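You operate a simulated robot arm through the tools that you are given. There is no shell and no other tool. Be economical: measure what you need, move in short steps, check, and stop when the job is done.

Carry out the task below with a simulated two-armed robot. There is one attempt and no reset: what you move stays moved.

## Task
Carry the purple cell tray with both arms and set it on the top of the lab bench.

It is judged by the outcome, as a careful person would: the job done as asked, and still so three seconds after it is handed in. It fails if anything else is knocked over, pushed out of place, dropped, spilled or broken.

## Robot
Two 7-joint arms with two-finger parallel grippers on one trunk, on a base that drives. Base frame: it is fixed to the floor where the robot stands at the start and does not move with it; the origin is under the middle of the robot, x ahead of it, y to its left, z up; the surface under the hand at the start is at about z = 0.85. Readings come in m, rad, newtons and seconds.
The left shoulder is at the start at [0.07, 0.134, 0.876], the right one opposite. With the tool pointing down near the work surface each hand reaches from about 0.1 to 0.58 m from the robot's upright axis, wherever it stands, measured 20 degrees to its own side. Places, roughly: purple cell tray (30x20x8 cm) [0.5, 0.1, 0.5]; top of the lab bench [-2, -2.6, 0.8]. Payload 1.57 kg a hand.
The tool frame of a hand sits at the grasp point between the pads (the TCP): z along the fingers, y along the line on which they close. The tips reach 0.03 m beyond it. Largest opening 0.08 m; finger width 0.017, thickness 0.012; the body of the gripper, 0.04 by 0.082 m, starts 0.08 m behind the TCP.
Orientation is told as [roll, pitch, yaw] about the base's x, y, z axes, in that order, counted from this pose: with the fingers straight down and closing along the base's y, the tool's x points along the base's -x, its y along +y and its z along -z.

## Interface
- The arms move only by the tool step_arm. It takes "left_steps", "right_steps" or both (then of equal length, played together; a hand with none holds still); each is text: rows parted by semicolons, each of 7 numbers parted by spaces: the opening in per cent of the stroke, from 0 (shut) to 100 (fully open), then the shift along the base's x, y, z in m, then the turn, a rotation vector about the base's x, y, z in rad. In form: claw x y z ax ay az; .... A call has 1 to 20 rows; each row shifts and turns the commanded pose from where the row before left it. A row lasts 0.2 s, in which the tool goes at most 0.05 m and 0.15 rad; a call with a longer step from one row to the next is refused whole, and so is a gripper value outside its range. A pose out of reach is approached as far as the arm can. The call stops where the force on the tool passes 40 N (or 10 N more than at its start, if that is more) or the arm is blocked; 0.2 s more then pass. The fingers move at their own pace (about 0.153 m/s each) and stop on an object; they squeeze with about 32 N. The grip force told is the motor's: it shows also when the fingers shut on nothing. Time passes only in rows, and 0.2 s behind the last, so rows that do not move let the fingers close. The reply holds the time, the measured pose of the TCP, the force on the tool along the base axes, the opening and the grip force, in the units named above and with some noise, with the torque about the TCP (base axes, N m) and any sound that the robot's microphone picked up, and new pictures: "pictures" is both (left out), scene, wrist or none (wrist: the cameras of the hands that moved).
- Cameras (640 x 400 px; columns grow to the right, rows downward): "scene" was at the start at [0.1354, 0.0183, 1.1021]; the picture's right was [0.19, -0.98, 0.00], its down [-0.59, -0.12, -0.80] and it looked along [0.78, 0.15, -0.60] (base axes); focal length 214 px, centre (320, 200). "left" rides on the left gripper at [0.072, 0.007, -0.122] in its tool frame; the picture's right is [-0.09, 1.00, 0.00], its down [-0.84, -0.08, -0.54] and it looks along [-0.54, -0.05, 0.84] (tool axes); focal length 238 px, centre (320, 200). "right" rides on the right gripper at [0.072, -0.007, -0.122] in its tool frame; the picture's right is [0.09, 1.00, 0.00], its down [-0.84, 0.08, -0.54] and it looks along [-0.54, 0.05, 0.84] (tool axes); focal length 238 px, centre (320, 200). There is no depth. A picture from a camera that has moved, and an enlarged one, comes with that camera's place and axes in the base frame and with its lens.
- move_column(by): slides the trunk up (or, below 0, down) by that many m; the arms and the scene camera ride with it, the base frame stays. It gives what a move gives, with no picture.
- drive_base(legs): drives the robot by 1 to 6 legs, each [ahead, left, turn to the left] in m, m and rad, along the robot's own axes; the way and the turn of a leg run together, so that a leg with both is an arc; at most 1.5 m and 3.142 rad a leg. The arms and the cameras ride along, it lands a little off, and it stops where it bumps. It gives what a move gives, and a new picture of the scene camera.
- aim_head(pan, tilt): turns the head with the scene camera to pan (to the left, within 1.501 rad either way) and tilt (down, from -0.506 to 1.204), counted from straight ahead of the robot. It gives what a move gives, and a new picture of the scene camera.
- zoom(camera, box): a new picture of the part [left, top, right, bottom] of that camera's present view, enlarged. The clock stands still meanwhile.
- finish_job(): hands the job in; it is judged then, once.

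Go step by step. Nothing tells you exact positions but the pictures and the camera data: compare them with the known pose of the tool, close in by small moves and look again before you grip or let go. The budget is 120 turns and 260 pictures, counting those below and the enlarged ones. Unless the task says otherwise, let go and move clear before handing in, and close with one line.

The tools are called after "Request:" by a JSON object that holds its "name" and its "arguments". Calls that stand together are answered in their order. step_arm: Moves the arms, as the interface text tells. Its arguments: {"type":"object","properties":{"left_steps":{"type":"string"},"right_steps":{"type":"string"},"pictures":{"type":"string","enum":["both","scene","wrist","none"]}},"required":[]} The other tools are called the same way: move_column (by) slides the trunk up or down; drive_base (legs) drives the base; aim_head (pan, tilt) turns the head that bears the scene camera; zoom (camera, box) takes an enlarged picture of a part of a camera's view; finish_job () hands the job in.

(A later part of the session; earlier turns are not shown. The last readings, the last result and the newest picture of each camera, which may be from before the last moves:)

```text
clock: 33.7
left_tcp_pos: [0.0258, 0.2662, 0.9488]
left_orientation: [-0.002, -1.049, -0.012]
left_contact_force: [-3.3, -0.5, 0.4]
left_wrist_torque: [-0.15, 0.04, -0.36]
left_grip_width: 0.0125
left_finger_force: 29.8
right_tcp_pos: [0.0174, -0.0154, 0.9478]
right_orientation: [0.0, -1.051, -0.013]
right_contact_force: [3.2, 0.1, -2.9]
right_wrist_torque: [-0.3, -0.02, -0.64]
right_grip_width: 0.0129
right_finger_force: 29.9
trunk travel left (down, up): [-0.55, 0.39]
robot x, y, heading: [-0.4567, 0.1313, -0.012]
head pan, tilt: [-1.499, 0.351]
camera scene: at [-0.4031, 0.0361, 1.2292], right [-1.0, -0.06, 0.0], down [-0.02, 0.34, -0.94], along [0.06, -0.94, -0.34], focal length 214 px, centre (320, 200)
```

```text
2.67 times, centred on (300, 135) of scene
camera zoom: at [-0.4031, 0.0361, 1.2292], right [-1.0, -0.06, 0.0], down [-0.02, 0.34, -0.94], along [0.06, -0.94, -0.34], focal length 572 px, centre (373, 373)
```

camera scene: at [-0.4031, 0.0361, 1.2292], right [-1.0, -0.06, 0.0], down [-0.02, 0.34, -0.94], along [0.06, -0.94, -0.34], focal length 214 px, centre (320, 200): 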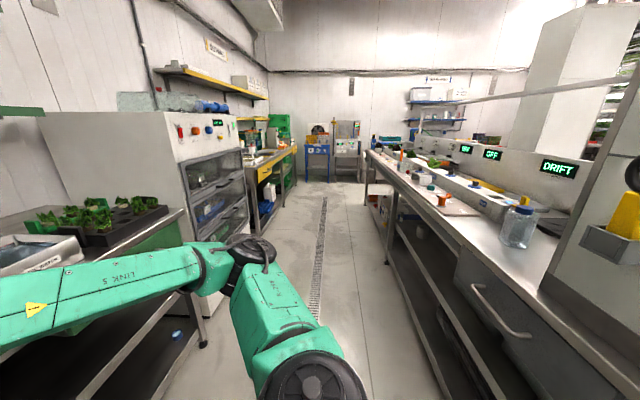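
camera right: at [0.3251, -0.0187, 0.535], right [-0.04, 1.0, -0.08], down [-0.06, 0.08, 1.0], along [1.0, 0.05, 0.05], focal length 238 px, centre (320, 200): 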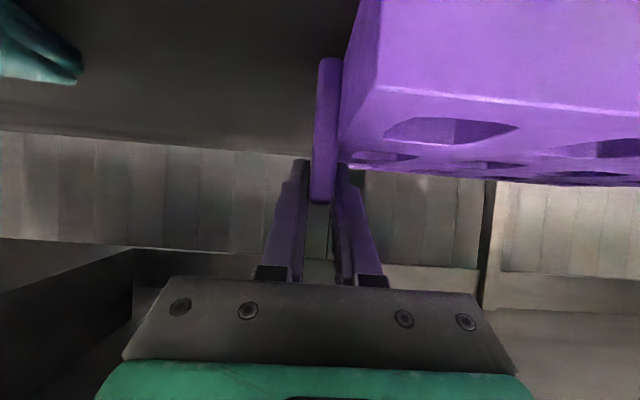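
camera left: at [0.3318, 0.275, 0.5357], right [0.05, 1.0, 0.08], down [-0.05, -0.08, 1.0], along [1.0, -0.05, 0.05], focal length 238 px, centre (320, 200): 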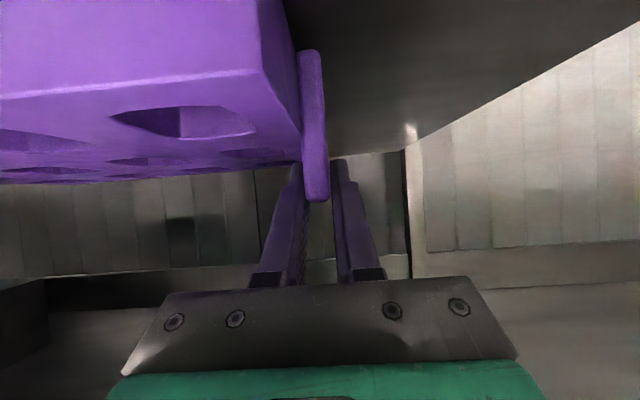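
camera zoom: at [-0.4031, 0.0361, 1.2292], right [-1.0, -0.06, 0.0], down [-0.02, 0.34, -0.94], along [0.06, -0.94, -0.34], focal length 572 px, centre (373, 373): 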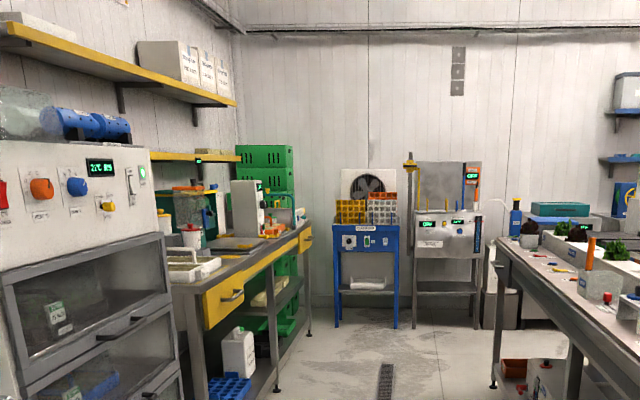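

The near island has the control line on it; the target point lies beyond it. I'll turn right to face along the aisle so the tray points down it, then look around.

Request:
{"name": "drive_base", "arguments": {"legs": [[0.03, 0, 0], [0, 0, -0.78], [0, 0, -0.78]]}}

Request:
{"name": "aim_head", "arguments": {"pan": -1.5, "tilt": 0.2}}

Request:
{"name": "aim_head", "arguments": {"pan": -0.5, "tilt": 0.2}}

```text
clock: 38.7
left_tcp_pos: [-0.2934, -0.3575, 0.9492]
left_orientation: [-0.001, -1.05, -1.583]
left_contact_force: [0.4, 3.4, 0.6]
left_wrist_torque: [0.02, 0.16, -0.43]
left_grip_width: 0.0126
left_finger_force: 29.9
right_tcp_pos: [-0.5727, -0.3488, 0.9478]
right_orientation: [0.002, -1.052, -1.586]
right_contact_force: [-0.2, -4.4, -2.5]
right_wrist_torque: [0.02, 0.29, -0.56]
right_grip_width: 0.0127
right_finger_force: 29.8
trunk travel left (down, up): [-0.55, 0.39]
robot x, y, heading: [-0.4309, 0.1239, -1.585]
head pan, tilt: [-1.499, 0.351]
camera scene: at [-0.523, 0.0735, 1.2291], right [-0.06, 1.0, 0.0], down [0.34, 0.02, -0.94], along [-0.94, -0.05, -0.34], focal length 214 px, centre (320, 200)
```

scene: 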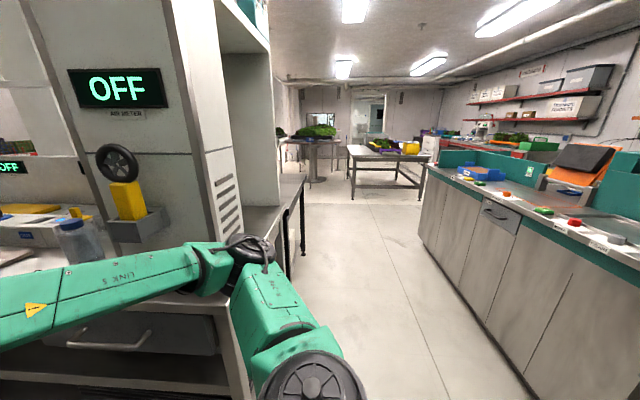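

```text
clock: 39.4
left_tcp_pos: [-0.2918, -0.3576, 0.9489]
left_orientation: [-0.001, -1.048, -1.585]
left_contact_force: [-0.4, 2.6, -0.7]
left_wrist_torque: [0.18, 0.14, -0.29]
left_grip_width: 0.0128
left_finger_force: 30.2
right_tcp_pos: [-0.5739, -0.35, 0.9464]
right_orientation: [-0.001, -1.051, -1.586]
right_contact_force: [1.4, -3.3, -1.6]
right_wrist_torque: [-0.15, 0.26, -0.43]
right_grip_width: 0.0126
right_finger_force: 30.0
trunk travel left (down, up): [-0.55, 0.39]
robot x, y, heading: [-0.4279, 0.1234, -1.587]
head pan, tilt: [-1.499, 0.201]
camera scene: at [-0.523, 0.0735, 1.2431], right [-0.06, 1.0, 0.0], down [0.2, 0.01, -0.98], along [-0.98, -0.06, -0.2], focal length 214 px, centre (320, 200)
```

scene: 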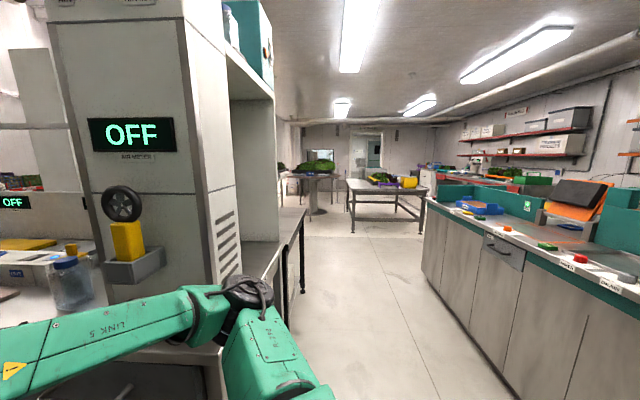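

```text
clock: 40.6
left_tcp_pos: [-0.2921, -0.3582, 0.9481]
left_orientation: [-0.002, -1.049, -1.585]
left_contact_force: [-0.2, 2.7, 0.4]
left_wrist_torque: [-0.03, 0.14, -0.36]
left_grip_width: 0.0128
left_finger_force: 29.9
right_tcp_pos: [-0.573, -0.3485, 0.9464]
right_orientation: [0.001, -1.051, -1.584]
right_contact_force: [0.5, -2.7, -1.8]
right_wrist_torque: [0.02, 0.25, -0.53]
right_grip_width: 0.0128
right_finger_force: 29.7
trunk travel left (down, up): [-0.55, 0.39]
robot x, y, heading: [-0.431, 0.1286, -1.584]
head pan, tilt: [-0.499, 0.201]
camera scene: at [-0.4758, -0.0023, 1.2431], right [-0.87, 0.49, 0.0], down [0.1, 0.17, -0.98], along [-0.48, -0.85, -0.2], focal length 214 px, centre (320, 200)
```

scene: 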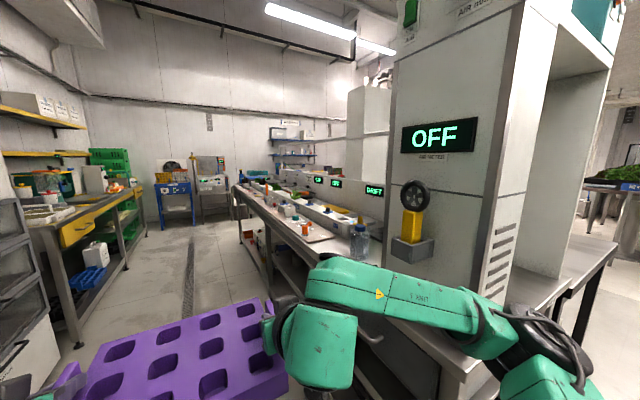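

The island is two-sided, and a gap at y≈-0.15..0.9 leads to its back side where the target point lies. I'll back up to y≈0.4, then turn to face through the gap.

Request:
{"name": "drive_base", "arguments": {"legs": [[-0.27, 0, 0], [0, 0, -0.78], [0, 0, -0.776]]}}

Request:
{"name": "aim_head", "arguments": {"pan": 0, "tilt": 0.35}}

Request:
{"name": "aim_head", "arguments": {"pan": 0.6, "tilt": 0.35}}

```text
clock: 46.6
left_tcp_pos: [-0.9077, 0.2502, 0.9496]
left_orientation: [0.0, -1.046, -3.134]
left_contact_force: [4.4, 0.5, 0.4]
left_wrist_torque: [0.11, -0.03, -0.32]
left_grip_width: 0.0126
left_finger_force: 29.5
right_tcp_pos: [-0.9048, 0.531, 0.949]
right_orientation: [0.0, -1.05, -3.136]
right_contact_force: [-3.0, -0.4, -3.5]
right_wrist_torque: [0.24, 0.04, -0.51]
right_grip_width: 0.0125
right_finger_force: 29.4
trunk travel left (down, up): [-0.55, 0.39]
robot x, y, heading: [-0.423, 0.4005, -3.133]
head pan, tilt: [-0.499, 0.201]
camera scene: at [-0.5581, 0.4433, 1.2431], right [0.47, 0.88, 0.0], down [0.18, -0.09, -0.98], along [-0.86, 0.46, -0.2], focal length 214 px, centre (320, 200)
```

scene: 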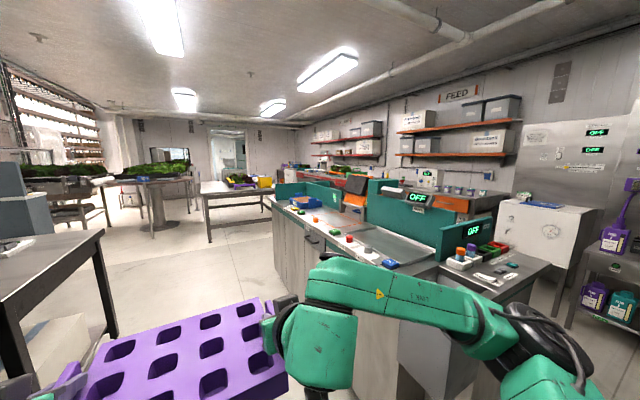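

```text
clock: 47.6
left_tcp_pos: [-0.9074, 0.2512, 0.9481]
left_orientation: [-0.002, -1.05, -3.135]
left_contact_force: [2.3, 0.9, 1.1]
left_wrist_torque: [0.13, -0.12, -0.22]
left_grip_width: 0.0126
left_finger_force: 30.2
right_tcp_pos: [-0.9057, 0.5325, 0.9477]
right_orientation: [0.0, -1.05, -3.134]
right_contact_force: [-1.6, -0.3, -2.3]
right_wrist_torque: [0.18, 0.06, -0.41]
right_grip_width: 0.0125
right_finger_force: 29.7
trunk travel left (down, up): [-0.55, 0.39]
robot x, y, heading: [-0.4246, 0.3969, -3.135]
head pan, tilt: [0.0, 0.351]
camera scene: at [-0.5692, 0.3987, 1.2291], right [-0.01, 1.0, 0.0], down [0.34, 0.0, -0.94], along [-0.94, -0.01, -0.34], focal length 214 px, centre (320, 200)
```

scene: 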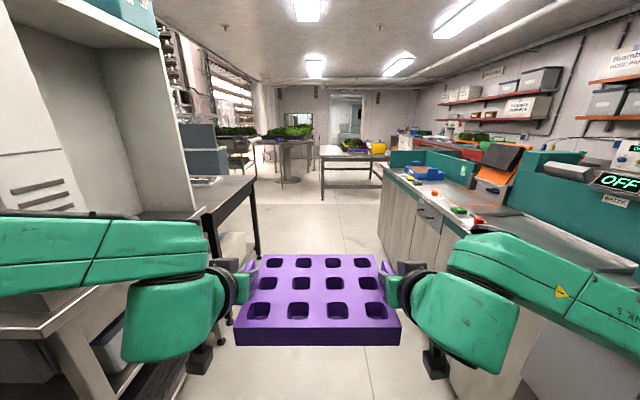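

```text
clock: 48.6
left_tcp_pos: [-0.9077, 0.2506, 0.9497]
left_orientation: [-0.003, -1.05, -3.134]
left_contact_force: [3.2, 1.8, -0.5]
left_wrist_torque: [0.12, 0.03, -0.29]
left_grip_width: 0.0127
left_finger_force: 30.3
right_tcp_pos: [-0.9042, 0.5319, 0.9471]
right_orientation: [0.001, -1.05, -3.136]
right_contact_force: [-2.9, -1.1, -2.2]
right_wrist_torque: [0.21, -0.1, -0.48]
right_grip_width: 0.0126
right_finger_force: 29.7
trunk travel left (down, up): [-0.55, 0.39]
robot x, y, heading: [-0.4266, 0.3986, -3.134]
head pan, tilt: [0.6, 0.351]
camera scene: at [-0.5526, 0.3462, 1.2291], right [-0.57, 0.82, 0.0], down [0.28, 0.2, -0.94], along [-0.77, -0.53, -0.34], focal length 214 px, centre (320, 200)
```

scene: 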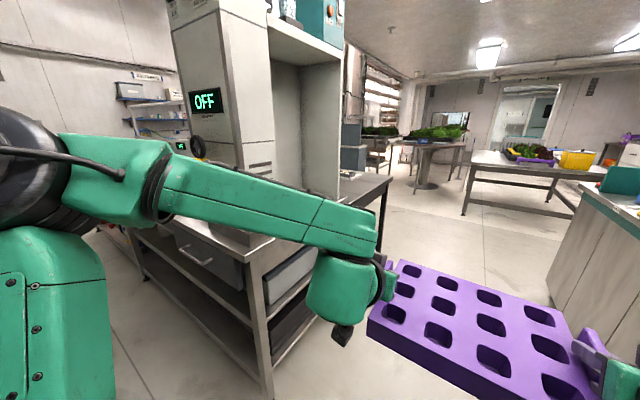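

The passage is about 1 m wide and centred near y≈0.36. I'll drive through it in -x, then look down the back side of the island.

Request:
{"name": "drive_base", "arguments": {"legs": [[0.1, 0.04, 0], [1.2, 0, 0]]}}

Request:
{"name": "aim_head", "arguments": {"pan": 1.3, "tilt": 0.3}}

```text
clock: 55.4
left_tcp_pos: [-2.1926, 0.2151, 0.9485]
left_orientation: [-0.003, -1.048, 3.136]
left_contact_force: [2.6, 1.3, -0.2]
left_wrist_torque: [0.07, -0.01, -0.25]
left_grip_width: 0.0125
left_finger_force: 29.9
right_tcp_pos: [-2.1855, 0.4955, 0.9475]
right_orientation: [0.001, -1.05, 3.136]
right_contact_force: [-1.8, -2.2, -2.5]
right_wrist_torque: [0.24, -0.04, -0.42]
right_grip_width: 0.0128
right_finger_force: 29.6
trunk travel left (down, up): [-0.55, 0.39]
robot x, y, heading: [-1.7067, 0.3559, 3.135]
head pan, tilt: [0.6, 0.351]
camera scene: at [-1.8355, 0.3062, 1.2291], right [-0.56, 0.83, 0.0], down [0.29, 0.19, -0.94], along [-0.78, -0.53, -0.34], focal length 214 px, centre (320, 200)
```

scene: 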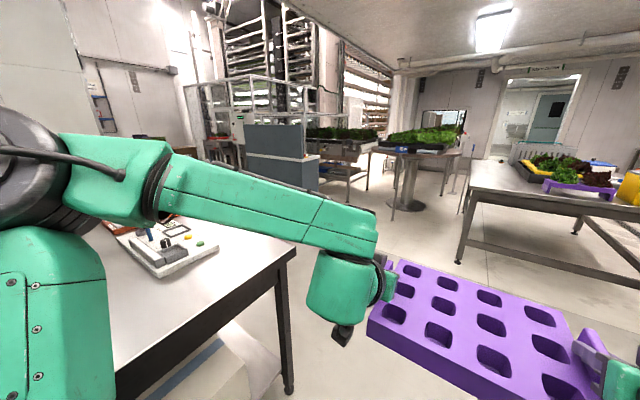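

```text
clock: 56.4
left_tcp_pos: [-2.1917, 0.2148, 0.9485]
left_orientation: [-0.003, -1.048, 3.138]
left_contact_force: [2.6, 0.9, -0.6]
left_wrist_torque: [0.09, -0.1, -0.16]
left_grip_width: 0.0123
left_finger_force: 29.8
right_tcp_pos: [-2.1849, 0.4957, 0.9474]
right_orientation: [-0.001, -1.05, 3.136]
right_contact_force: [-1.2, -0.8, -1.6]
right_wrist_torque: [0.19, 0.06, -0.38]
right_grip_width: 0.0127
right_finger_force: 29.7
trunk travel left (down, up): [-0.55, 0.39]
robot x, y, heading: [-1.7069, 0.3567, 3.138]
head pan, tilt: [1.3, 0.3]
camera scene: at [-1.7838, 0.2685, 1.2339], right [-0.96, 0.27, 0.0], down [0.08, 0.28, -0.96], along [-0.26, -0.92, -0.3], focal length 214 px, centre (320, 200)
```

scene: 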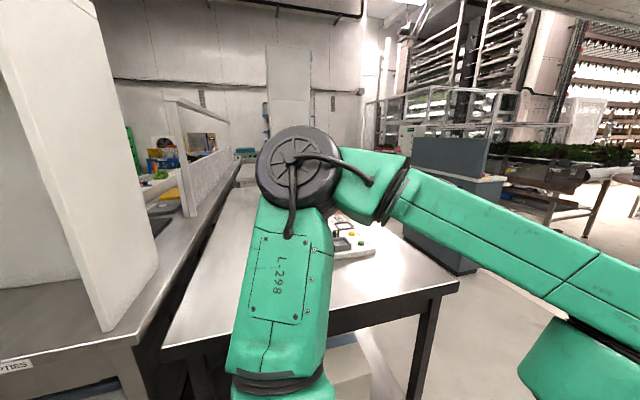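

The back-side bench (steel top, dark frame) begins at y≈-0.15, x≈-1.6..-2.25. I'll go on past its end and look along it.

Request:
{"name": "drive_base", "arguments": {"legs": [[0.8, 0, 0]]}}

Request:
{"name": "aim_head", "arguments": {"pan": 1.5, "tilt": 0.3}}

Request:
{"name": "aim_head", "arguments": {"pan": 0.7, "tilt": 0.4}}

```text
clock: 60.7
left_tcp_pos: [-2.991, 0.215, 0.9486]
left_orientation: [-0.002, -1.048, 3.142]
left_contact_force: [2.7, 1.6, 0.4]
left_wrist_torque: [0.07, -0.04, -0.23]
left_grip_width: 0.0128
left_finger_force: 29.7
right_tcp_pos: [-2.9864, 0.4967, 0.9472]
right_orientation: [-0.001, -1.049, 3.139]
right_contact_force: [-2.2, -0.6, -3.7]
right_wrist_torque: [0.21, -0.03, -0.39]
right_grip_width: 0.0127
right_finger_force: 30.0
trunk travel left (down, up): [-0.55, 0.39]
robot x, y, heading: [-2.5081, 0.3576, 3.14]
head pan, tilt: [1.3, 0.3]
camera scene: at [-2.5835, 0.2708, 1.2339], right [-0.96, 0.27, 0.0], down [0.08, 0.28, -0.96], along [-0.26, -0.92, -0.3], focal length 214 px, centre (320, 200)
```

scene: 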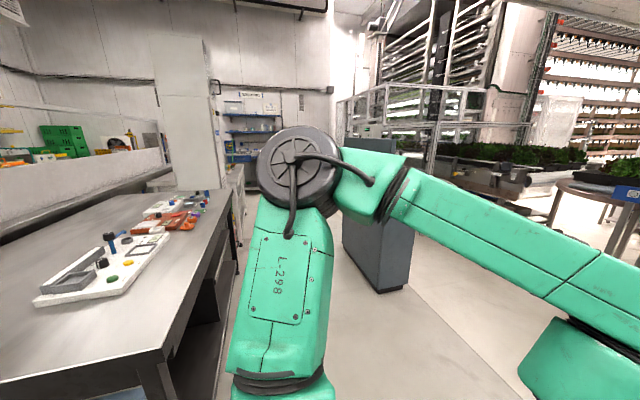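

```text
clock: 61.4
left_tcp_pos: [-2.9907, 0.2156, 0.9495]
left_orientation: [-0.004, -1.049, 3.142]
left_contact_force: [2.1, 0.8, -0.2]
left_wrist_torque: [0.04, -0.15, -0.12]
left_grip_width: 0.0129
left_finger_force: 29.6
right_tcp_pos: [-2.9855, 0.4965, 0.9481]
right_orientation: [0.001, -1.05, 3.142]
right_contact_force: [-1.4, -1.1, -2.3]
right_wrist_torque: [0.16, 0.1, -0.32]
right_grip_width: 0.0128
right_finger_force: 29.8
trunk travel left (down, up): [-0.55, 0.39]
robot x, y, heading: [-2.5058, 0.357, 3.136]
head pan, tilt: [1.499, 0.3]
camera scene: at [-2.5651, 0.2676, 1.2339], right [-1.0, 0.07, 0.0], down [0.02, 0.29, -0.96], along [-0.07, -0.95, -0.3], focal length 214 px, centre (320, 200)
```

scene: 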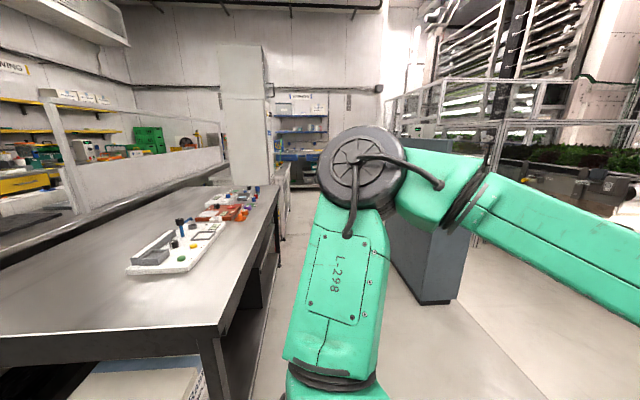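

```text
clock: 62.6
left_tcp_pos: [-2.9916, 0.2157, 0.9482]
left_orientation: [0.0, -1.049, 3.143]
left_contact_force: [1.6, 1.2, 0.3]
left_wrist_torque: [0.09, 0.02, -0.16]
left_grip_width: 0.0128
left_finger_force: 30.0
right_tcp_pos: [-2.9846, 0.4965, 0.9465]
right_orientation: [0.0, -1.05, 3.143]
right_contact_force: [-1.9, -1.0, -1.6]
right_wrist_torque: [0.14, -0.03, -0.35]
right_grip_width: 0.0129
right_finger_force: 29.1
trunk travel left (down, up): [-0.55, 0.39]
robot x, y, heading: [-2.5071, 0.3622, 3.138]
head pan, tilt: [0.7, 0.4]
camera scene: at [-2.6291, 0.301, 1.2246], right [-0.64, 0.77, 0.0], down [0.3, 0.25, -0.92], along [-0.7, -0.59, -0.39], focal length 214 px, centre (320, 200)
```

scene: 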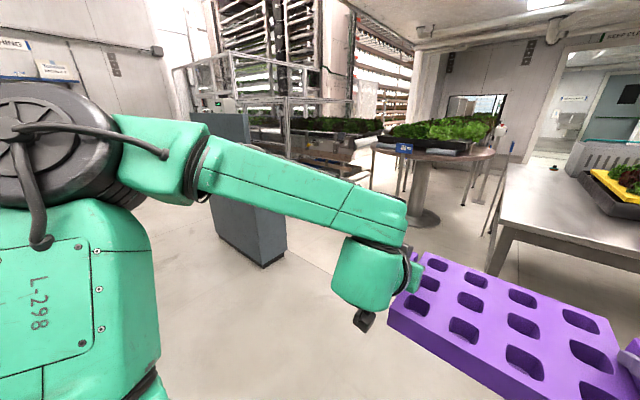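

The dark-framed bench with electronics spans only y≈-0.15..-1.5. The target at y≈-2.6 would appear near pixel (262,170); I'll enlarge that.

Request:
{"name": "aim_head", "arguments": {"pan": 1.5, "tilt": 0.3}}

Request:
{"name": "zoom", "arguments": {"camera": "scene", "box": [200, 110, 344, 200]}}

```text
clock: 63.7
left_tcp_pos: [-2.9908, 0.2159, 0.9478]
left_orientation: [-0.003, -1.049, 3.141]
left_contact_force: [1.9, 0.9, 0.5]
left_wrist_torque: [0.07, 0.05, -0.14]
left_grip_width: 0.0129
left_finger_force: 29.9
right_tcp_pos: [-2.9854, 0.4962, 0.9466]
right_orientation: [0.0, -1.052, 3.141]
right_contact_force: [-1.5, -1.1, -1.1]
right_wrist_torque: [0.19, -0.06, -0.34]
right_grip_width: 0.0127
right_finger_force: 29.1
trunk travel left (down, up): [-0.55, 0.39]
robot x, y, heading: [-2.5072, 0.3565, 3.136]
head pan, tilt: [1.499, 0.3]
camera scene: at [-2.5652, 0.2676, 1.2339], right [-1.0, 0.07, 0.0], down [0.02, 0.29, -0.96], along [-0.07, -0.95, -0.3], focal length 214 px, centre (320, 200)
```

scene: 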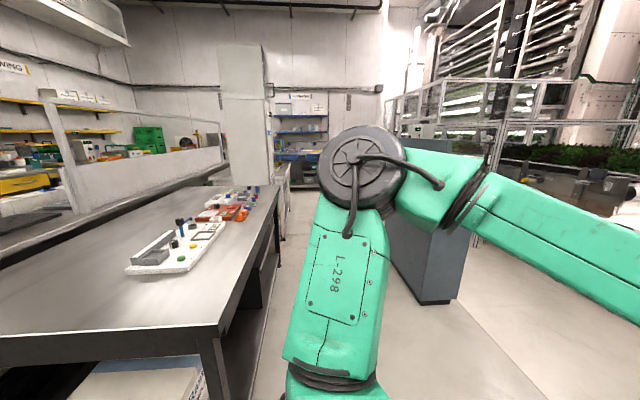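

```text
4.44 times, centred on (272, 155) of scene
camera zoom: at [-2.5652, 0.2676, 1.2339], right [-1.0, 0.07, 0.0], down [0.02, 0.29, -0.96], along [-0.07, -0.95, -0.3], focal length 953 px, centre (533, 400)
```

zoom: 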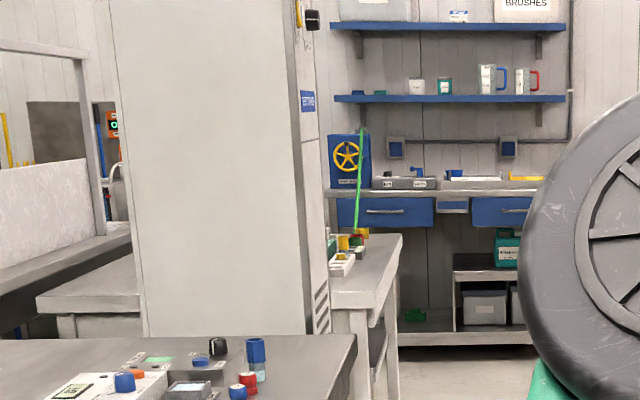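

A further bench with light legs stands at y≈-2..-3.2, matching the stated place. I'll move into the aisle centre (x≈-2.87), turn left and look down it.

Request:
{"name": "drive_base", "arguments": {"legs": [[0.35, 0, 0], [0, 0, 0.785], [0, 0, 0.785]]}}

Request:
{"name": "aim_head", "arguments": {"pan": 0, "tilt": 0.3}}

```text
clock: 70.0
left_tcp_pos: [-2.7116, -0.1259, 0.9488]
left_orientation: [0.0, -1.047, -1.578]
left_contact_force: [-1.8, 1.5, 0.4]
left_wrist_torque: [-0.02, 0.1, -0.16]
left_grip_width: 0.0131
left_finger_force: 29.4
right_tcp_pos: [-2.992, -0.1181, 0.9469]
right_orientation: [0.0, -1.049, -1.58]
right_contact_force: [0.9, -2.2, -1.5]
right_wrist_torque: [0.07, 0.14, -0.36]
right_grip_width: 0.0129
right_finger_force: 30.0
trunk travel left (down, up): [-0.55, 0.39]
robot x, y, heading: [-2.8518, 0.3611, -1.578]
head pan, tilt: [1.499, 0.3]
camera scene: at [-2.7587, 0.303, 1.2339], right [-0.08, -1.0, 0.0], down [-0.29, 0.02, -0.96], along [0.95, -0.08, -0.3], focal length 214 px, centre (320, 200)
```

scene: 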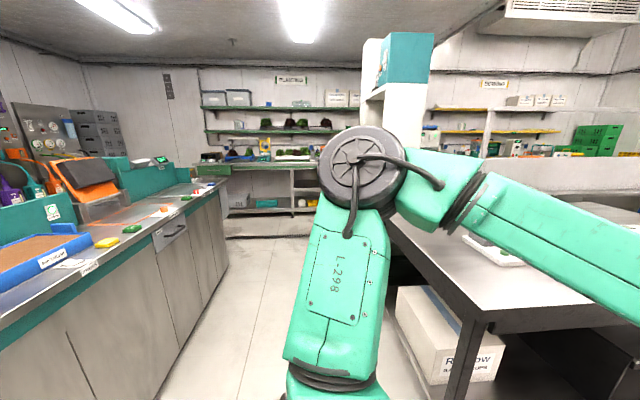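

```text
clock: 71.6
left_tcp_pos: [-2.7122, -0.1239, 0.9486]
left_orientation: [0.0, -1.047, -1.579]
left_contact_force: [-0.2, 1.6, 0.1]
left_wrist_torque: [0.02, 0.05, -0.09]
left_grip_width: 0.0128
left_finger_force: 29.4
right_tcp_pos: [-2.9926, -0.1171, 0.9477]
right_orientation: [0.0, -1.05, -1.58]
right_contact_force: [1.2, -1.1, -1.1]
right_wrist_torque: [-0.02, 0.14, -0.32]
right_grip_width: 0.0128
right_finger_force: 30.3
trunk travel left (down, up): [-0.55, 0.39]
robot x, y, heading: [-2.8541, 0.358, -1.579]
head pan, tilt: [0.0, 0.3]
camera scene: at [-2.8525, 0.2171, 1.2338], right [-1.0, 0.01, 0.0], down [0.0, 0.3, -0.96], along [-0.01, -0.96, -0.3], focal length 214 px, centre (320, 200)
```

scene: 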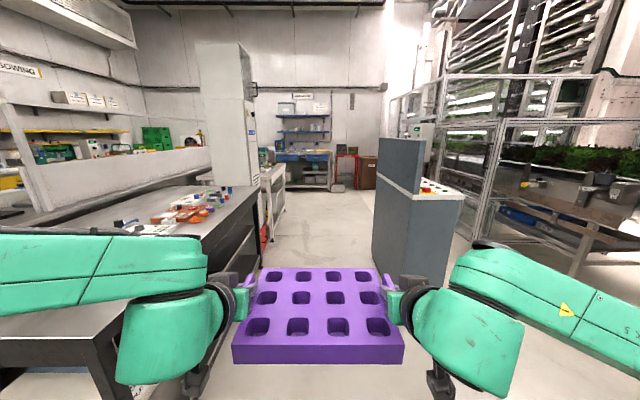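

The aisle is clear, roughly 1.05 m wide between the bench and the grey console, and I'm near its centre. Driving down it.

Request:
{"name": "drive_base", "arguments": {"legs": [[0.5, 0.0, 0], [0.9, 0, 0]]}}

Request:
{"name": "aim_head", "arguments": {"pan": 0.5, "tilt": 0.35}}

```text
clock: 78.9
left_tcp_pos: [-2.7193, -1.5307, 0.9495]
left_orientation: [-0.001, -1.046, -1.577]
left_contact_force: [-0.9, 1.4, 0.0]
left_wrist_torque: [0.04, 0.0, -0.12]
left_grip_width: 0.0125
left_finger_force: 30.0
right_tcp_pos: [-3.0006, -1.5243, 0.9482]
right_orientation: [-0.001, -1.053, -1.58]
right_contact_force: [1.3, -1.2, -2.3]
right_wrist_torque: [0.0, 0.19, -0.3]
right_grip_width: 0.0127
right_finger_force: 29.5
trunk travel left (down, up): [-0.55, 0.39]
robot x, y, heading: [-2.8591, -1.0487, -1.583]
head pan, tilt: [0.0, 0.3]
camera scene: at [-2.8612, -1.1885, 1.2338], right [-1.0, 0.01, 0.0], down [0.0, 0.3, -0.96], along [-0.01, -0.96, -0.3], focal length 214 px, centre (320, 200)
```

scene: 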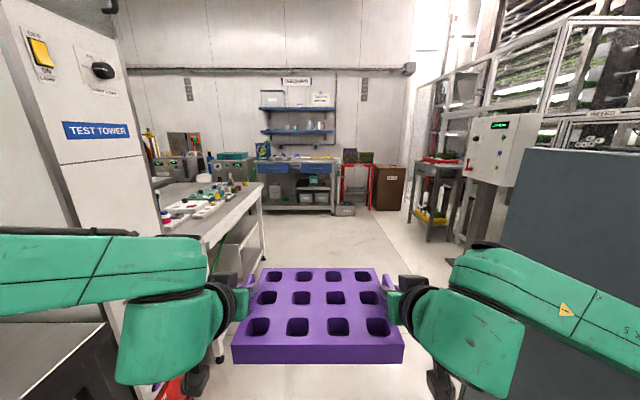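

```text
clock: 79.9
left_tcp_pos: [-2.7198, -1.531, 0.9488]
left_orientation: [0.0, -1.047, -1.577]
left_contact_force: [-1.2, 0.7, -0.6]
left_wrist_torque: [0.11, 0.05, -0.08]
left_grip_width: 0.0128
left_finger_force: 29.8
right_tcp_pos: [-3.001, -1.5237, 0.9479]
right_orientation: [0.001, -1.049, -1.58]
right_contact_force: [1.0, -1.7, -1.5]
right_wrist_torque: [-0.08, 0.13, -0.2]
right_grip_width: 0.0126
right_finger_force: 29.8
trunk travel left (down, up): [-0.55, 0.39]
robot x, y, heading: [-2.8579, -1.0446, -1.581]
head pan, tilt: [0.499, 0.351]
camera scene: at [-2.8167, -1.1771, 1.2291], right [-0.88, -0.47, 0.0], down [-0.16, 0.3, -0.94], along [0.44, -0.83, -0.34], focal length 214 px, centre (320, 200)
```

scene: 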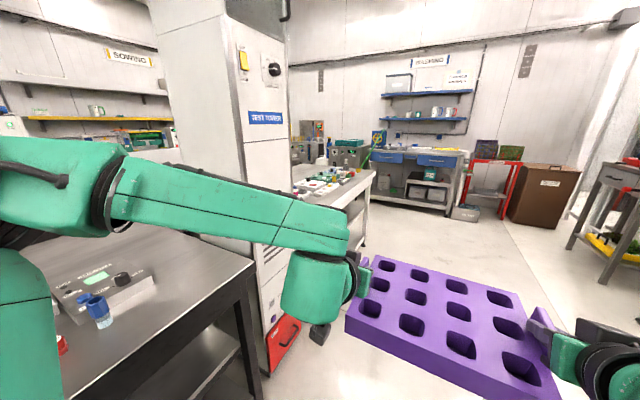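

The lab bench has its front edge near x≈-2.37, spanning y≈-2.0..-2.95 beyond the test tower, with items on it. I'll go closer to find a free spot.

Request:
{"name": "drive_base", "arguments": {"legs": [[1.0, -0.03, 0]]}}

Request:
{"name": "aim_head", "arguments": {"pan": 0.9, "tilt": 0.4}}

```text
clock: 85.1
left_tcp_pos: [-2.7511, -2.5379, 0.9489]
left_orientation: [-0.002, -1.047, -1.57]
left_contact_force: [-1.4, 0.6, -1.0]
left_wrist_torque: [0.04, 0.02, -0.07]
left_grip_width: 0.013
left_finger_force: 29.5
right_tcp_pos: [-3.032, -2.5336, 0.9473]
right_orientation: [-0.002, -1.052, -1.57]
right_contact_force: [0.6, -1.8, -2.2]
right_wrist_torque: [0.01, 0.1, -0.28]
right_grip_width: 0.0125
right_finger_force: 29.5
trunk travel left (down, up): [-0.55, 0.39]
robot x, y, heading: [-2.8956, -2.0555, -1.571]
head pan, tilt: [0.499, 0.351]
camera scene: at [-2.8501, -2.1863, 1.2291], right [-0.88, -0.48, 0.0], down [-0.16, 0.3, -0.94], along [0.45, -0.82, -0.34], focal length 214 px, centre (320, 200)
```

scene: 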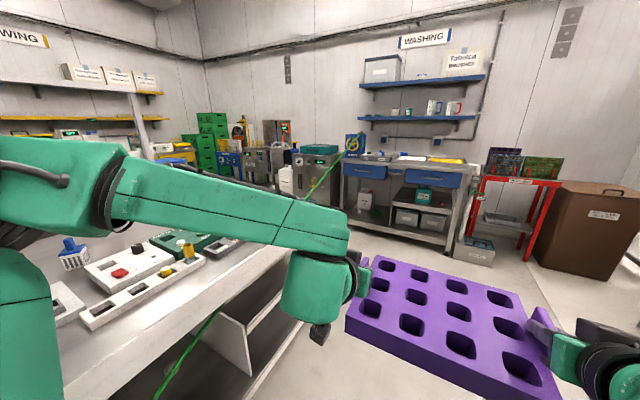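

```text
clock: 86.0
left_tcp_pos: [-2.7514, -2.5396, 0.9491]
left_orientation: [-0.001, -1.047, -1.57]
left_contact_force: [-0.8, 0.1, -0.6]
left_wrist_torque: [0.13, 0.05, -0.04]
left_grip_width: 0.0127
left_finger_force: 29.9
right_tcp_pos: [-3.0316, -2.5336, 0.9478]
right_orientation: [0.0, -1.05, -1.57]
right_contact_force: [1.5, -1.0, -1.6]
right_wrist_torque: [-0.1, 0.1, -0.2]
right_grip_width: 0.0126
right_finger_force: 30.0
trunk travel left (down, up): [-0.55, 0.39]
robot x, y, heading: [-2.8906, -2.0581, -1.575]
head pan, tilt: [0.901, 0.4]
camera scene: at [-2.8221, -2.1621, 1.2246], right [-0.62, -0.78, 0.0], down [-0.3, 0.24, -0.92], along [0.72, -0.57, -0.39], focal length 214 px, centre (320, 200)
```

scene: 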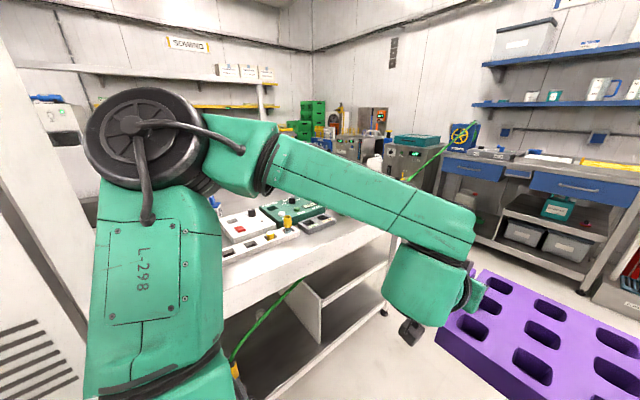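

The right (far) end of this bench seems free for y≈-2.65..-2.92, with about 1.3 m of floor beyond the end. I'll drive on and raise the trunk for a view from above.

Request:
{"name": "drive_base", "arguments": {"legs": [[0.75, 0, 0]]}}

Request:
{"name": "move_column", "arguments": {"by": 0.25}}

Request:
{"name": "aim_head", "arguments": {"pan": 1.5, "tilt": 0.6}}

Request:
{"name": "aim_head", "arguments": {"pan": 0.9, "tilt": 0.4}}

```text
clock: 90.0
left_tcp_pos: [-2.7587, -3.2895, 0.9491]
left_orientation: [-0.002, -1.048, -1.58]
left_contact_force: [-1.5, 1.0, -1.2]
left_wrist_torque: [0.02, 0.01, -0.02]
left_grip_width: 0.0128
left_finger_force: 29.4
right_tcp_pos: [-3.0403, -3.2833, 0.9475]
right_orientation: [-0.002, -1.051, -1.58]
right_contact_force: [1.6, -0.9, -1.7]
right_wrist_torque: [0.03, 0.12, -0.24]
right_grip_width: 0.0128
right_finger_force: 29.2
trunk travel left (down, up): [-0.55, 0.39]
robot x, y, heading: [-2.8971, -2.8045, -1.582]
head pan, tilt: [0.901, 0.4]
camera scene: at [-2.8272, -2.9123, 1.2246], right [-0.63, -0.78, 0.0], down [-0.3, 0.25, -0.92], along [0.72, -0.58, -0.39], focal length 214 px, centre (320, 200)
```

scene: 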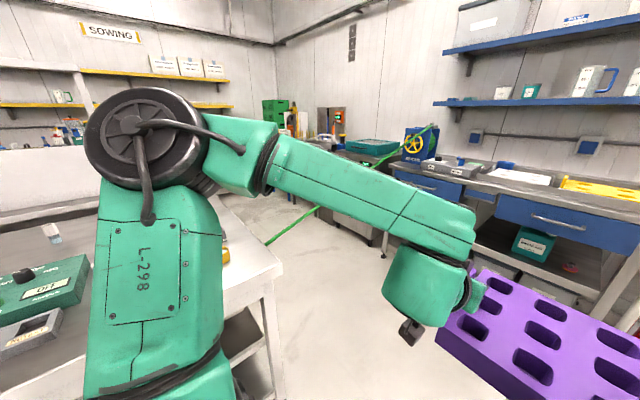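

```text
clock: 92.6
left_tcp_pos: [-2.7597, -3.2895, 1.1981]
left_orientation: [-0.002, -1.047, -1.579]
left_contact_force: [-1.7, 0.6, 0.5]
left_wrist_torque: [0.0, 0.01, -0.03]
left_grip_width: 0.0129
left_finger_force: 29.8
right_tcp_pos: [-3.0402, -3.2818, 1.1963]
right_orientation: [0.001, -1.05, -1.58]
right_contact_force: [0.7, -0.9, -1.7]
right_wrist_torque: [0.07, 0.12, -0.19]
right_grip_width: 0.0127
right_finger_force: 29.7
trunk travel left (down, up): [-0.8, 0.14]
robot x, y, heading: [-2.8961, -2.8028, -1.582]
head pan, tilt: [0.901, 0.4]
```

```text
clock: 93.6
left_tcp_pos: [-2.7591, -3.2901, 1.1984]
left_orientation: [-0.002, -1.049, -1.579]
left_contact_force: [-1.2, 0.7, -1.5]
left_wrist_torque: [-0.03, -0.02, -0.05]
left_grip_width: 0.0127
left_finger_force: 29.8
right_tcp_pos: [-3.0412, -3.2819, 1.1982]
right_orientation: [0.001, -1.05, -1.578]
right_contact_force: [0.5, -0.6, -1.6]
right_wrist_torque: [0.1, 0.07, -0.23]
right_grip_width: 0.0124
right_finger_force: 29.4
trunk travel left (down, up): [-0.8, 0.14]
robot x, y, heading: [-2.9, -2.8033, -1.582]
head pan, tilt: [1.499, 0.6]
camera scene: at [-2.8111, -2.8613, 1.4564], right [-0.08, -1.0, 0.0], down [-0.56, 0.05, -0.83], along [0.82, -0.07, -0.56], focal length 214 px, centre (320, 200)
```

scene: 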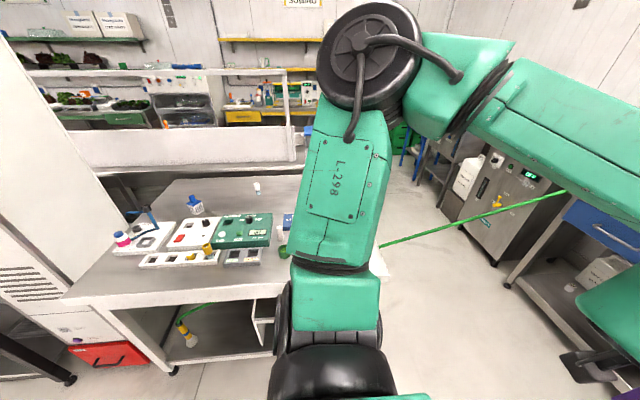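

```text
clock: 94.6
left_tcp_pos: [-2.7586, -3.2907, 1.1987]
left_orientation: [-0.001, -1.047, -1.579]
left_contact_force: [-1.7, -0.1, 0.0]
left_wrist_torque: [0.01, 0.0, -0.01]
left_grip_width: 0.0126
left_finger_force: 29.5
right_tcp_pos: [-3.0401, -3.2822, 1.1978]
right_orientation: [-0.001, -1.051, -1.579]
right_contact_force: [0.7, -1.3, -1.5]
right_wrist_torque: [0.02, 0.11, -0.21]
right_grip_width: 0.0128
right_finger_force: 29.7
trunk travel left (down, up): [-0.8, 0.14]
robot x, y, heading: [-2.8999, -2.807, -1.581]
head pan, tilt: [0.901, 0.4]
camera scene: at [-2.8271, -2.9121, 1.4746], right [-0.63, -0.78, 0.0], down [-0.3, 0.24, -0.92], along [0.72, -0.58, -0.39], focal length 214 px, centre (320, 200)
```

scene: 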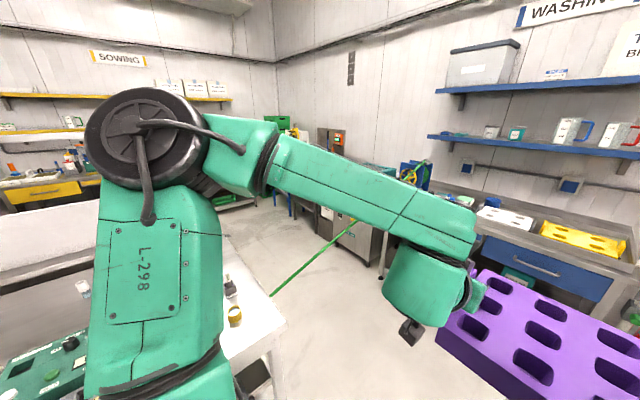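

A green hose runs from the bench's right end to the washing station, so I'll stay on the front side. The bench spans x≈-2.36..-1.55, y≈-2.05..-3.13, and a free area seems to exist around y≈-2.7..-3.0; I'll turn to face it and check.

Request:
{"name": "drive_base", "arguments": {"legs": [[0, 0, 0.79], [0, 0, 0.79]]}}

Request:
{"name": "aim_head", "arguments": {"pan": 0, "tilt": 0.5}}

```text
clock: 99.2
left_tcp_pos: [-2.4178, -2.6553, 1.199]
left_orientation: [-0.001, -1.048, 0.014]
left_contact_force: [-0.4, -1.5, -0.1]
left_wrist_torque: [0.0, 0.02, -0.02]
left_grip_width: 0.0129
left_finger_force: 29.3
right_tcp_pos: [-2.4183, -2.9366, 1.1971]
right_orientation: [0.002, -1.05, 0.013]
right_contact_force: [0.4, 0.9, -1.4]
right_wrist_torque: [-0.13, -0.01, -0.18]
right_grip_width: 0.0126
right_finger_force: 29.7
trunk travel left (down, up): [-0.8, 0.14]
robot x, y, heading: [-2.8952, -2.8017, 0.017]
head pan, tilt: [0.901, 0.4]
camera scene: at [-2.7914, -2.7298, 1.4746], right [0.79, -0.61, 0.0], down [-0.24, -0.31, -0.92], along [0.56, 0.73, -0.39], focal length 214 px, centre (320, 200)
```

scene: 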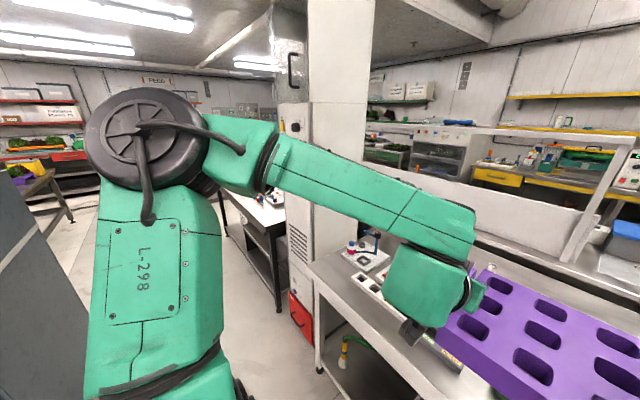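

```text
clock: 100.4
left_tcp_pos: [-2.4165, -2.6538, 1.1986]
left_orientation: [-0.002, -1.046, 0.017]
left_contact_force: [-0.3, -1.1, -0.3]
left_wrist_torque: [-0.03, 0.08, 0.03]
left_grip_width: 0.0126
left_finger_force: 29.4
right_tcp_pos: [-2.4191, -2.9363, 1.1978]
right_orientation: [0.0, -1.05, 0.013]
right_contact_force: [0.7, 0.8, -1.4]
right_wrist_torque: [-0.09, -0.06, -0.19]
right_grip_width: 0.0128
right_finger_force: 29.4
trunk travel left (down, up): [-0.8, 0.14]
robot x, y, heading: [-2.8983, -2.8048, 0.011]
head pan, tilt: [0.0, 0.499]
camera scene: at [-2.7571, -2.8015, 1.4654], right [0.01, -1.0, 0.0], down [-0.48, -0.01, -0.88], along [0.88, 0.01, -0.48], focal length 214 px, centre (320, 200)
```

scene: 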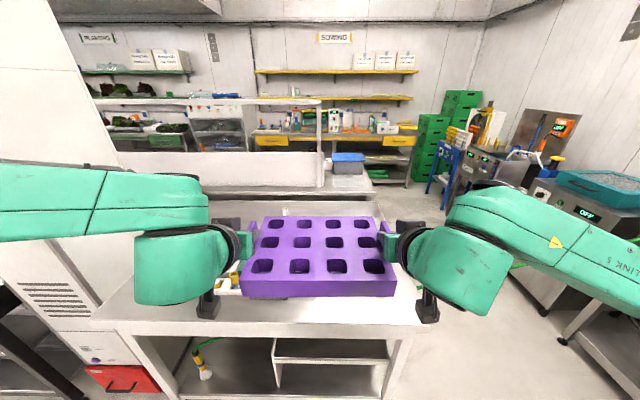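

The tray hides the spot. I'll back off and lower the arms relative to the camera so I can see over the tray.

Request:
{"name": "drive_base", "arguments": {"legs": [[-0.45, 0, 0]]}}

Request:
{"name": "step_arm", "arguments": {"left_steps": "0 0 0 -0.02 0 0 0;0 0 0 -0.03 0 0 0;0 0 0 -0.03 0 0 0;0 0 0 -0.03 0 0 0;0 0 0 -0.03 0 0 0;0 0 0 -0.02 0 0 0;0 0 0 0 0 0 0", "right_steps": "0 0 0 -0.02 0 0 0;0 0 0 -0.03 0 0 0;0 0 0 -0.03 0 0 0;0 0 0 -0.03 0 0 0;0 0 0 -0.03 0 0 0;0 0 0 -0.02 0 0 0;0 0 0 0 0 0 0", "pictures": "scene"}}

```text
clock: 103.1
left_tcp_pos: [-2.8632, -2.6578, 1.1988]
left_orientation: [0.0, -1.048, 0.019]
left_contact_force: [0.0, -0.8, 0.0]
left_wrist_torque: [-0.05, -0.06, -0.03]
left_grip_width: 0.0126
left_finger_force: 29.5
right_tcp_pos: [-2.8627, -2.9385, 1.1961]
right_orientation: [0.001, -1.049, 0.018]
right_contact_force: [0.4, 0.8, -0.8]
right_wrist_torque: [-0.1, 0.09, -0.19]
right_grip_width: 0.0126
right_finger_force: 29.9
trunk travel left (down, up): [-0.8, 0.14]
robot x, y, heading: [-3.3429, -2.812, 0.022]
head pan, tilt: [0.0, 0.499]
camera scene: at [-3.202, -2.8079, 1.4652], right [0.02, -1.0, 0.0], down [-0.48, -0.01, -0.88], along [0.88, 0.02, -0.48], focal length 214 px, centre (320, 200)
```

scene: 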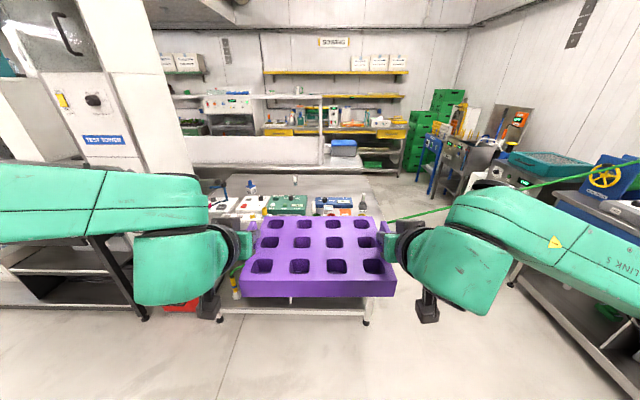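

```text
clock: 104.7
left_tcp_pos: [-2.8668, -2.6588, 1.0389]
left_orientation: [-0.002, -1.05, 0.019]
left_contact_force: [0.6, -6.8, -0.3]
left_wrist_torque: [0.01, 0.1, 0.27]
left_grip_width: 0.0128
left_finger_force: 29.9
right_tcp_pos: [-2.8654, -2.9404, 1.0388]
right_orientation: [-0.001, -1.049, 0.019]
right_contact_force: [-0.5, 6.5, -0.9]
right_wrist_torque: [-0.1, -0.07, -0.02]
right_grip_width: 0.0128
right_finger_force: 30.3
trunk travel left (down, up): [-0.8, 0.14]
robot x, y, heading: [-3.3448, -2.8151, 0.021]
head pan, tilt: [0.0, 0.499]
camera scene: at [-3.2042, -2.8079, 1.4655], right [0.02, -1.0, 0.0], down [-0.48, -0.01, -0.88], along [0.88, 0.02, -0.48], focal length 214 px, centre (320, 200)
```

scene: 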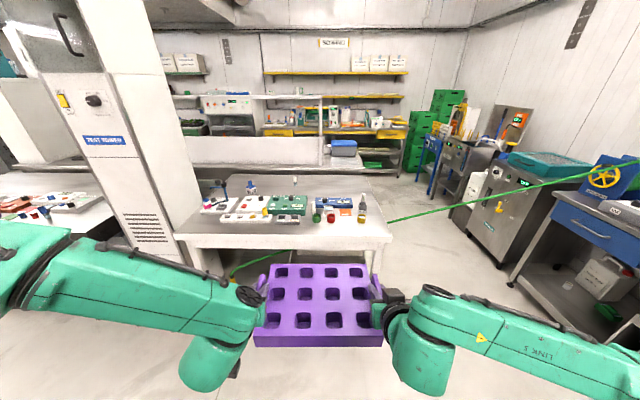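

Now the bench top is visible. Enlarging it.

Request:
{"name": "zoom", "arguments": {"camera": "scene", "box": [170, 160, 410, 310]}}

```text
2.67 times, centred on (290, 235) of scene
camera zoom: at [-3.2042, -2.8079, 1.4655], right [0.02, -1.0, 0.0], down [-0.48, -0.01, -0.88], along [0.88, 0.02, -0.48], focal length 572 px, centre (400, 107)
```

zoom: 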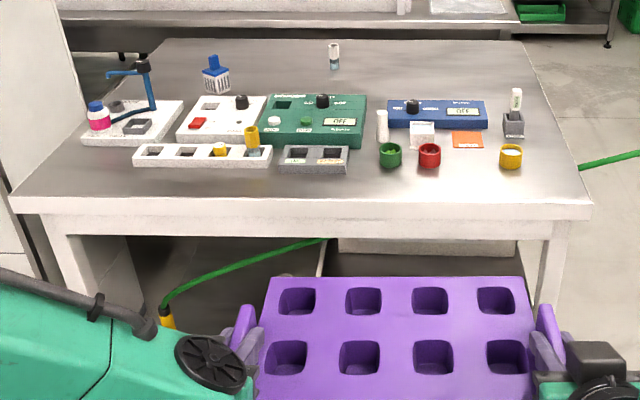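

The front part of the bench is full; the only clear 30x20 cm area is the back right (x≈-1.9..-1.55, y≈-2.65..-3.1), out of reach from here, and the hose (x≈-2.15, z≈0.75–1.0) bars the end from this side. I'll go around the island and reach the bench's right end from the east; first turn to +y and go back up the aisle.

Request:
{"name": "drive_base", "arguments": {"legs": [[0.15, 0, 0], [0, 0, 0.775], [0, 0, 0.775], [0, -0.3, 0]]}}

Request:
{"name": "aim_head", "arguments": {"pan": 0, "tilt": 0.35}}

```text
clock: 111.8
left_tcp_pos: [-3.0453, -2.3266, 1.0381]
left_orientation: [-0.004, -1.046, 1.587]
left_contact_force: [6.8, 1.9, -0.3]
left_wrist_torque: [0.01, -0.05, 0.32]
left_grip_width: 0.0128
left_finger_force: 29.5
right_tcp_pos: [-2.7635, -2.327, 1.0383]
right_orientation: [-0.003, -1.049, 1.587]
right_contact_force: [-5.9, -0.9, -1.9]
right_wrist_torque: [-0.02, -0.15, -0.01]
right_grip_width: 0.0126
right_finger_force: 30.1
trunk travel left (down, up): [-0.8, 0.14]
robot x, y, heading: [-2.8954, -2.8065, 1.583]
head pan, tilt: [0.0, 0.499]
camera scene: at [-2.8975, -2.6632, 1.4654], right [1.0, 0.01, 0.0], down [0.01, -0.48, -0.88], along [-0.01, 0.88, -0.48], focal length 214 px, centre (320, 200)
```

scene: 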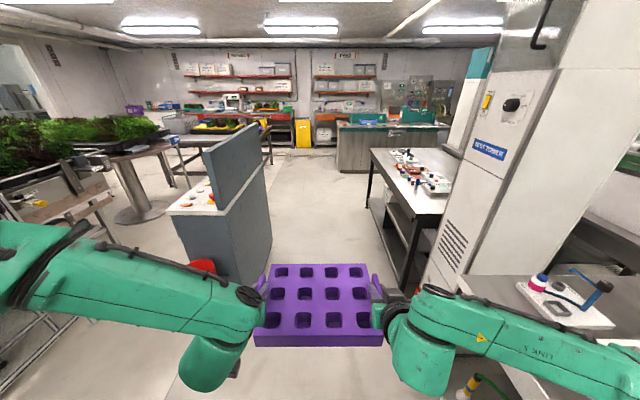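

```text
clock: 112.5
left_tcp_pos: [-3.0435, -2.3263, 1.0383]
left_orientation: [-0.001, -1.048, 1.582]
left_contact_force: [1.2, 1.0, -0.7]
left_wrist_torque: [-0.23, 0.02, 0.26]
left_grip_width: 0.0127
left_finger_force: 29.8
right_tcp_pos: [-2.7622, -2.3272, 1.0375]
right_orientation: [0.002, -1.049, 1.583]
right_contact_force: [-0.7, -0.7, -1.8]
right_wrist_torque: [0.19, -0.1, -0.07]
right_grip_width: 0.0127
right_finger_force: 29.6
trunk travel left (down, up): [-0.8, 0.14]
robot x, y, heading: [-2.8941, -2.8085, 1.581]
head pan, tilt: [0.0, 0.351]
camera scene: at [-2.8951, -2.661, 1.4791], right [1.0, 0.01, 0.0], down [0.0, -0.34, -0.94], along [-0.01, 0.94, -0.34], focal length 214 px, centre (320, 200)
```

scene: 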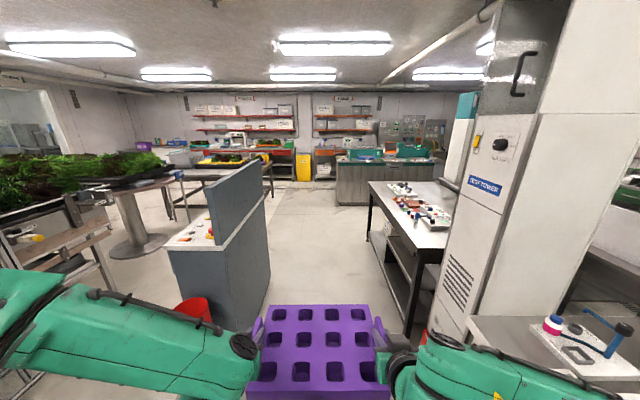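

The aisle back is clear. Driving north to y≈0.36, then turning right to face the gap eastward.

Request:
{"name": "drive_base", "arguments": {"legs": [[1.5, 0, -0.01], [1.5, 0, 0], [0.17, 0, 0]]}}

Request:
{"name": "aim_head", "arguments": {"pan": -0.8, "tilt": 0.4}}

```text
clock: 128.1
left_tcp_pos: [-3.0585, 0.8557, 1.0402]
left_orientation: [-0.001, -1.049, 1.581]
left_contact_force: [1.4, 1.8, 0.1]
left_wrist_torque: [-0.01, 0.03, 0.32]
left_grip_width: 0.0127
left_finger_force: 29.3
right_tcp_pos: [-2.7777, 0.8543, 1.0392]
right_orientation: [-0.001, -1.052, 1.58]
right_contact_force: [-1.3, 0.0, -2.0]
right_wrist_torque: [-0.02, -0.13, -0.08]
right_grip_width: 0.0125
right_finger_force: 29.3
trunk travel left (down, up): [-0.8, 0.14]
robot x, y, heading: [-2.9113, 0.3751, 1.577]
head pan, tilt: [0.0, 0.351]
camera scene: at [-2.9114, 0.5196, 1.4795], right [1.0, 0.01, 0.0], down [0.0, -0.34, -0.94], along [-0.01, 0.94, -0.34], focal length 214 px, centre (320, 200)
```

scene: 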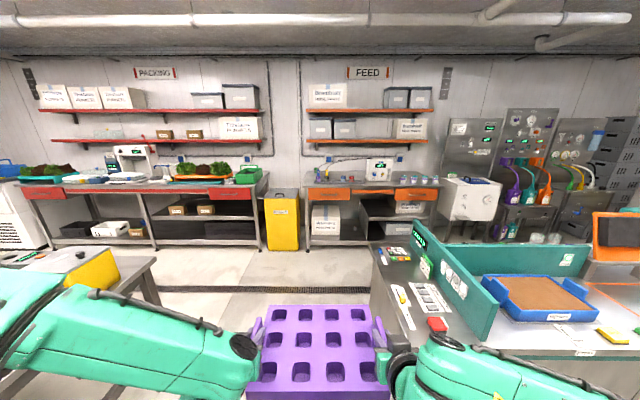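

```text
clock: 129.2
left_tcp_pos: [-3.0585, 0.8567, 1.0393]
left_orientation: [-0.001, -1.049, 1.58]
left_contact_force: [0.4, 0.1, -1.0]
left_wrist_torque: [-0.17, 0.02, 0.22]
left_grip_width: 0.0127
left_finger_force: 29.6
right_tcp_pos: [-2.7771, 0.856, 1.0373]
right_orientation: [0.0, -1.049, 1.58]
right_contact_force: [-2.0, -0.3, -1.9]
right_wrist_torque: [0.11, -0.11, -0.08]
right_grip_width: 0.0127
right_finger_force: 29.7
trunk travel left (down, up): [-0.8, 0.14]
robot x, y, heading: [-2.9065, 0.3774, 1.58]
head pan, tilt: [-0.799, 0.4]
camera scene: at [-2.8449, 0.4945, 1.4746], right [0.7, -0.71, 0.0], down [-0.28, -0.27, -0.92], along [0.65, 0.65, -0.39], focal length 214 px, centre (320, 200)
```

scene: 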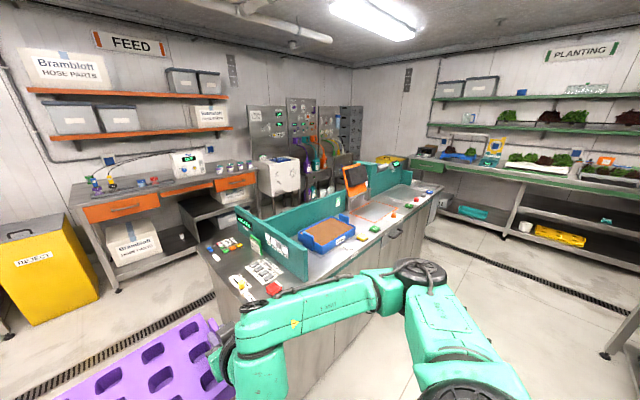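

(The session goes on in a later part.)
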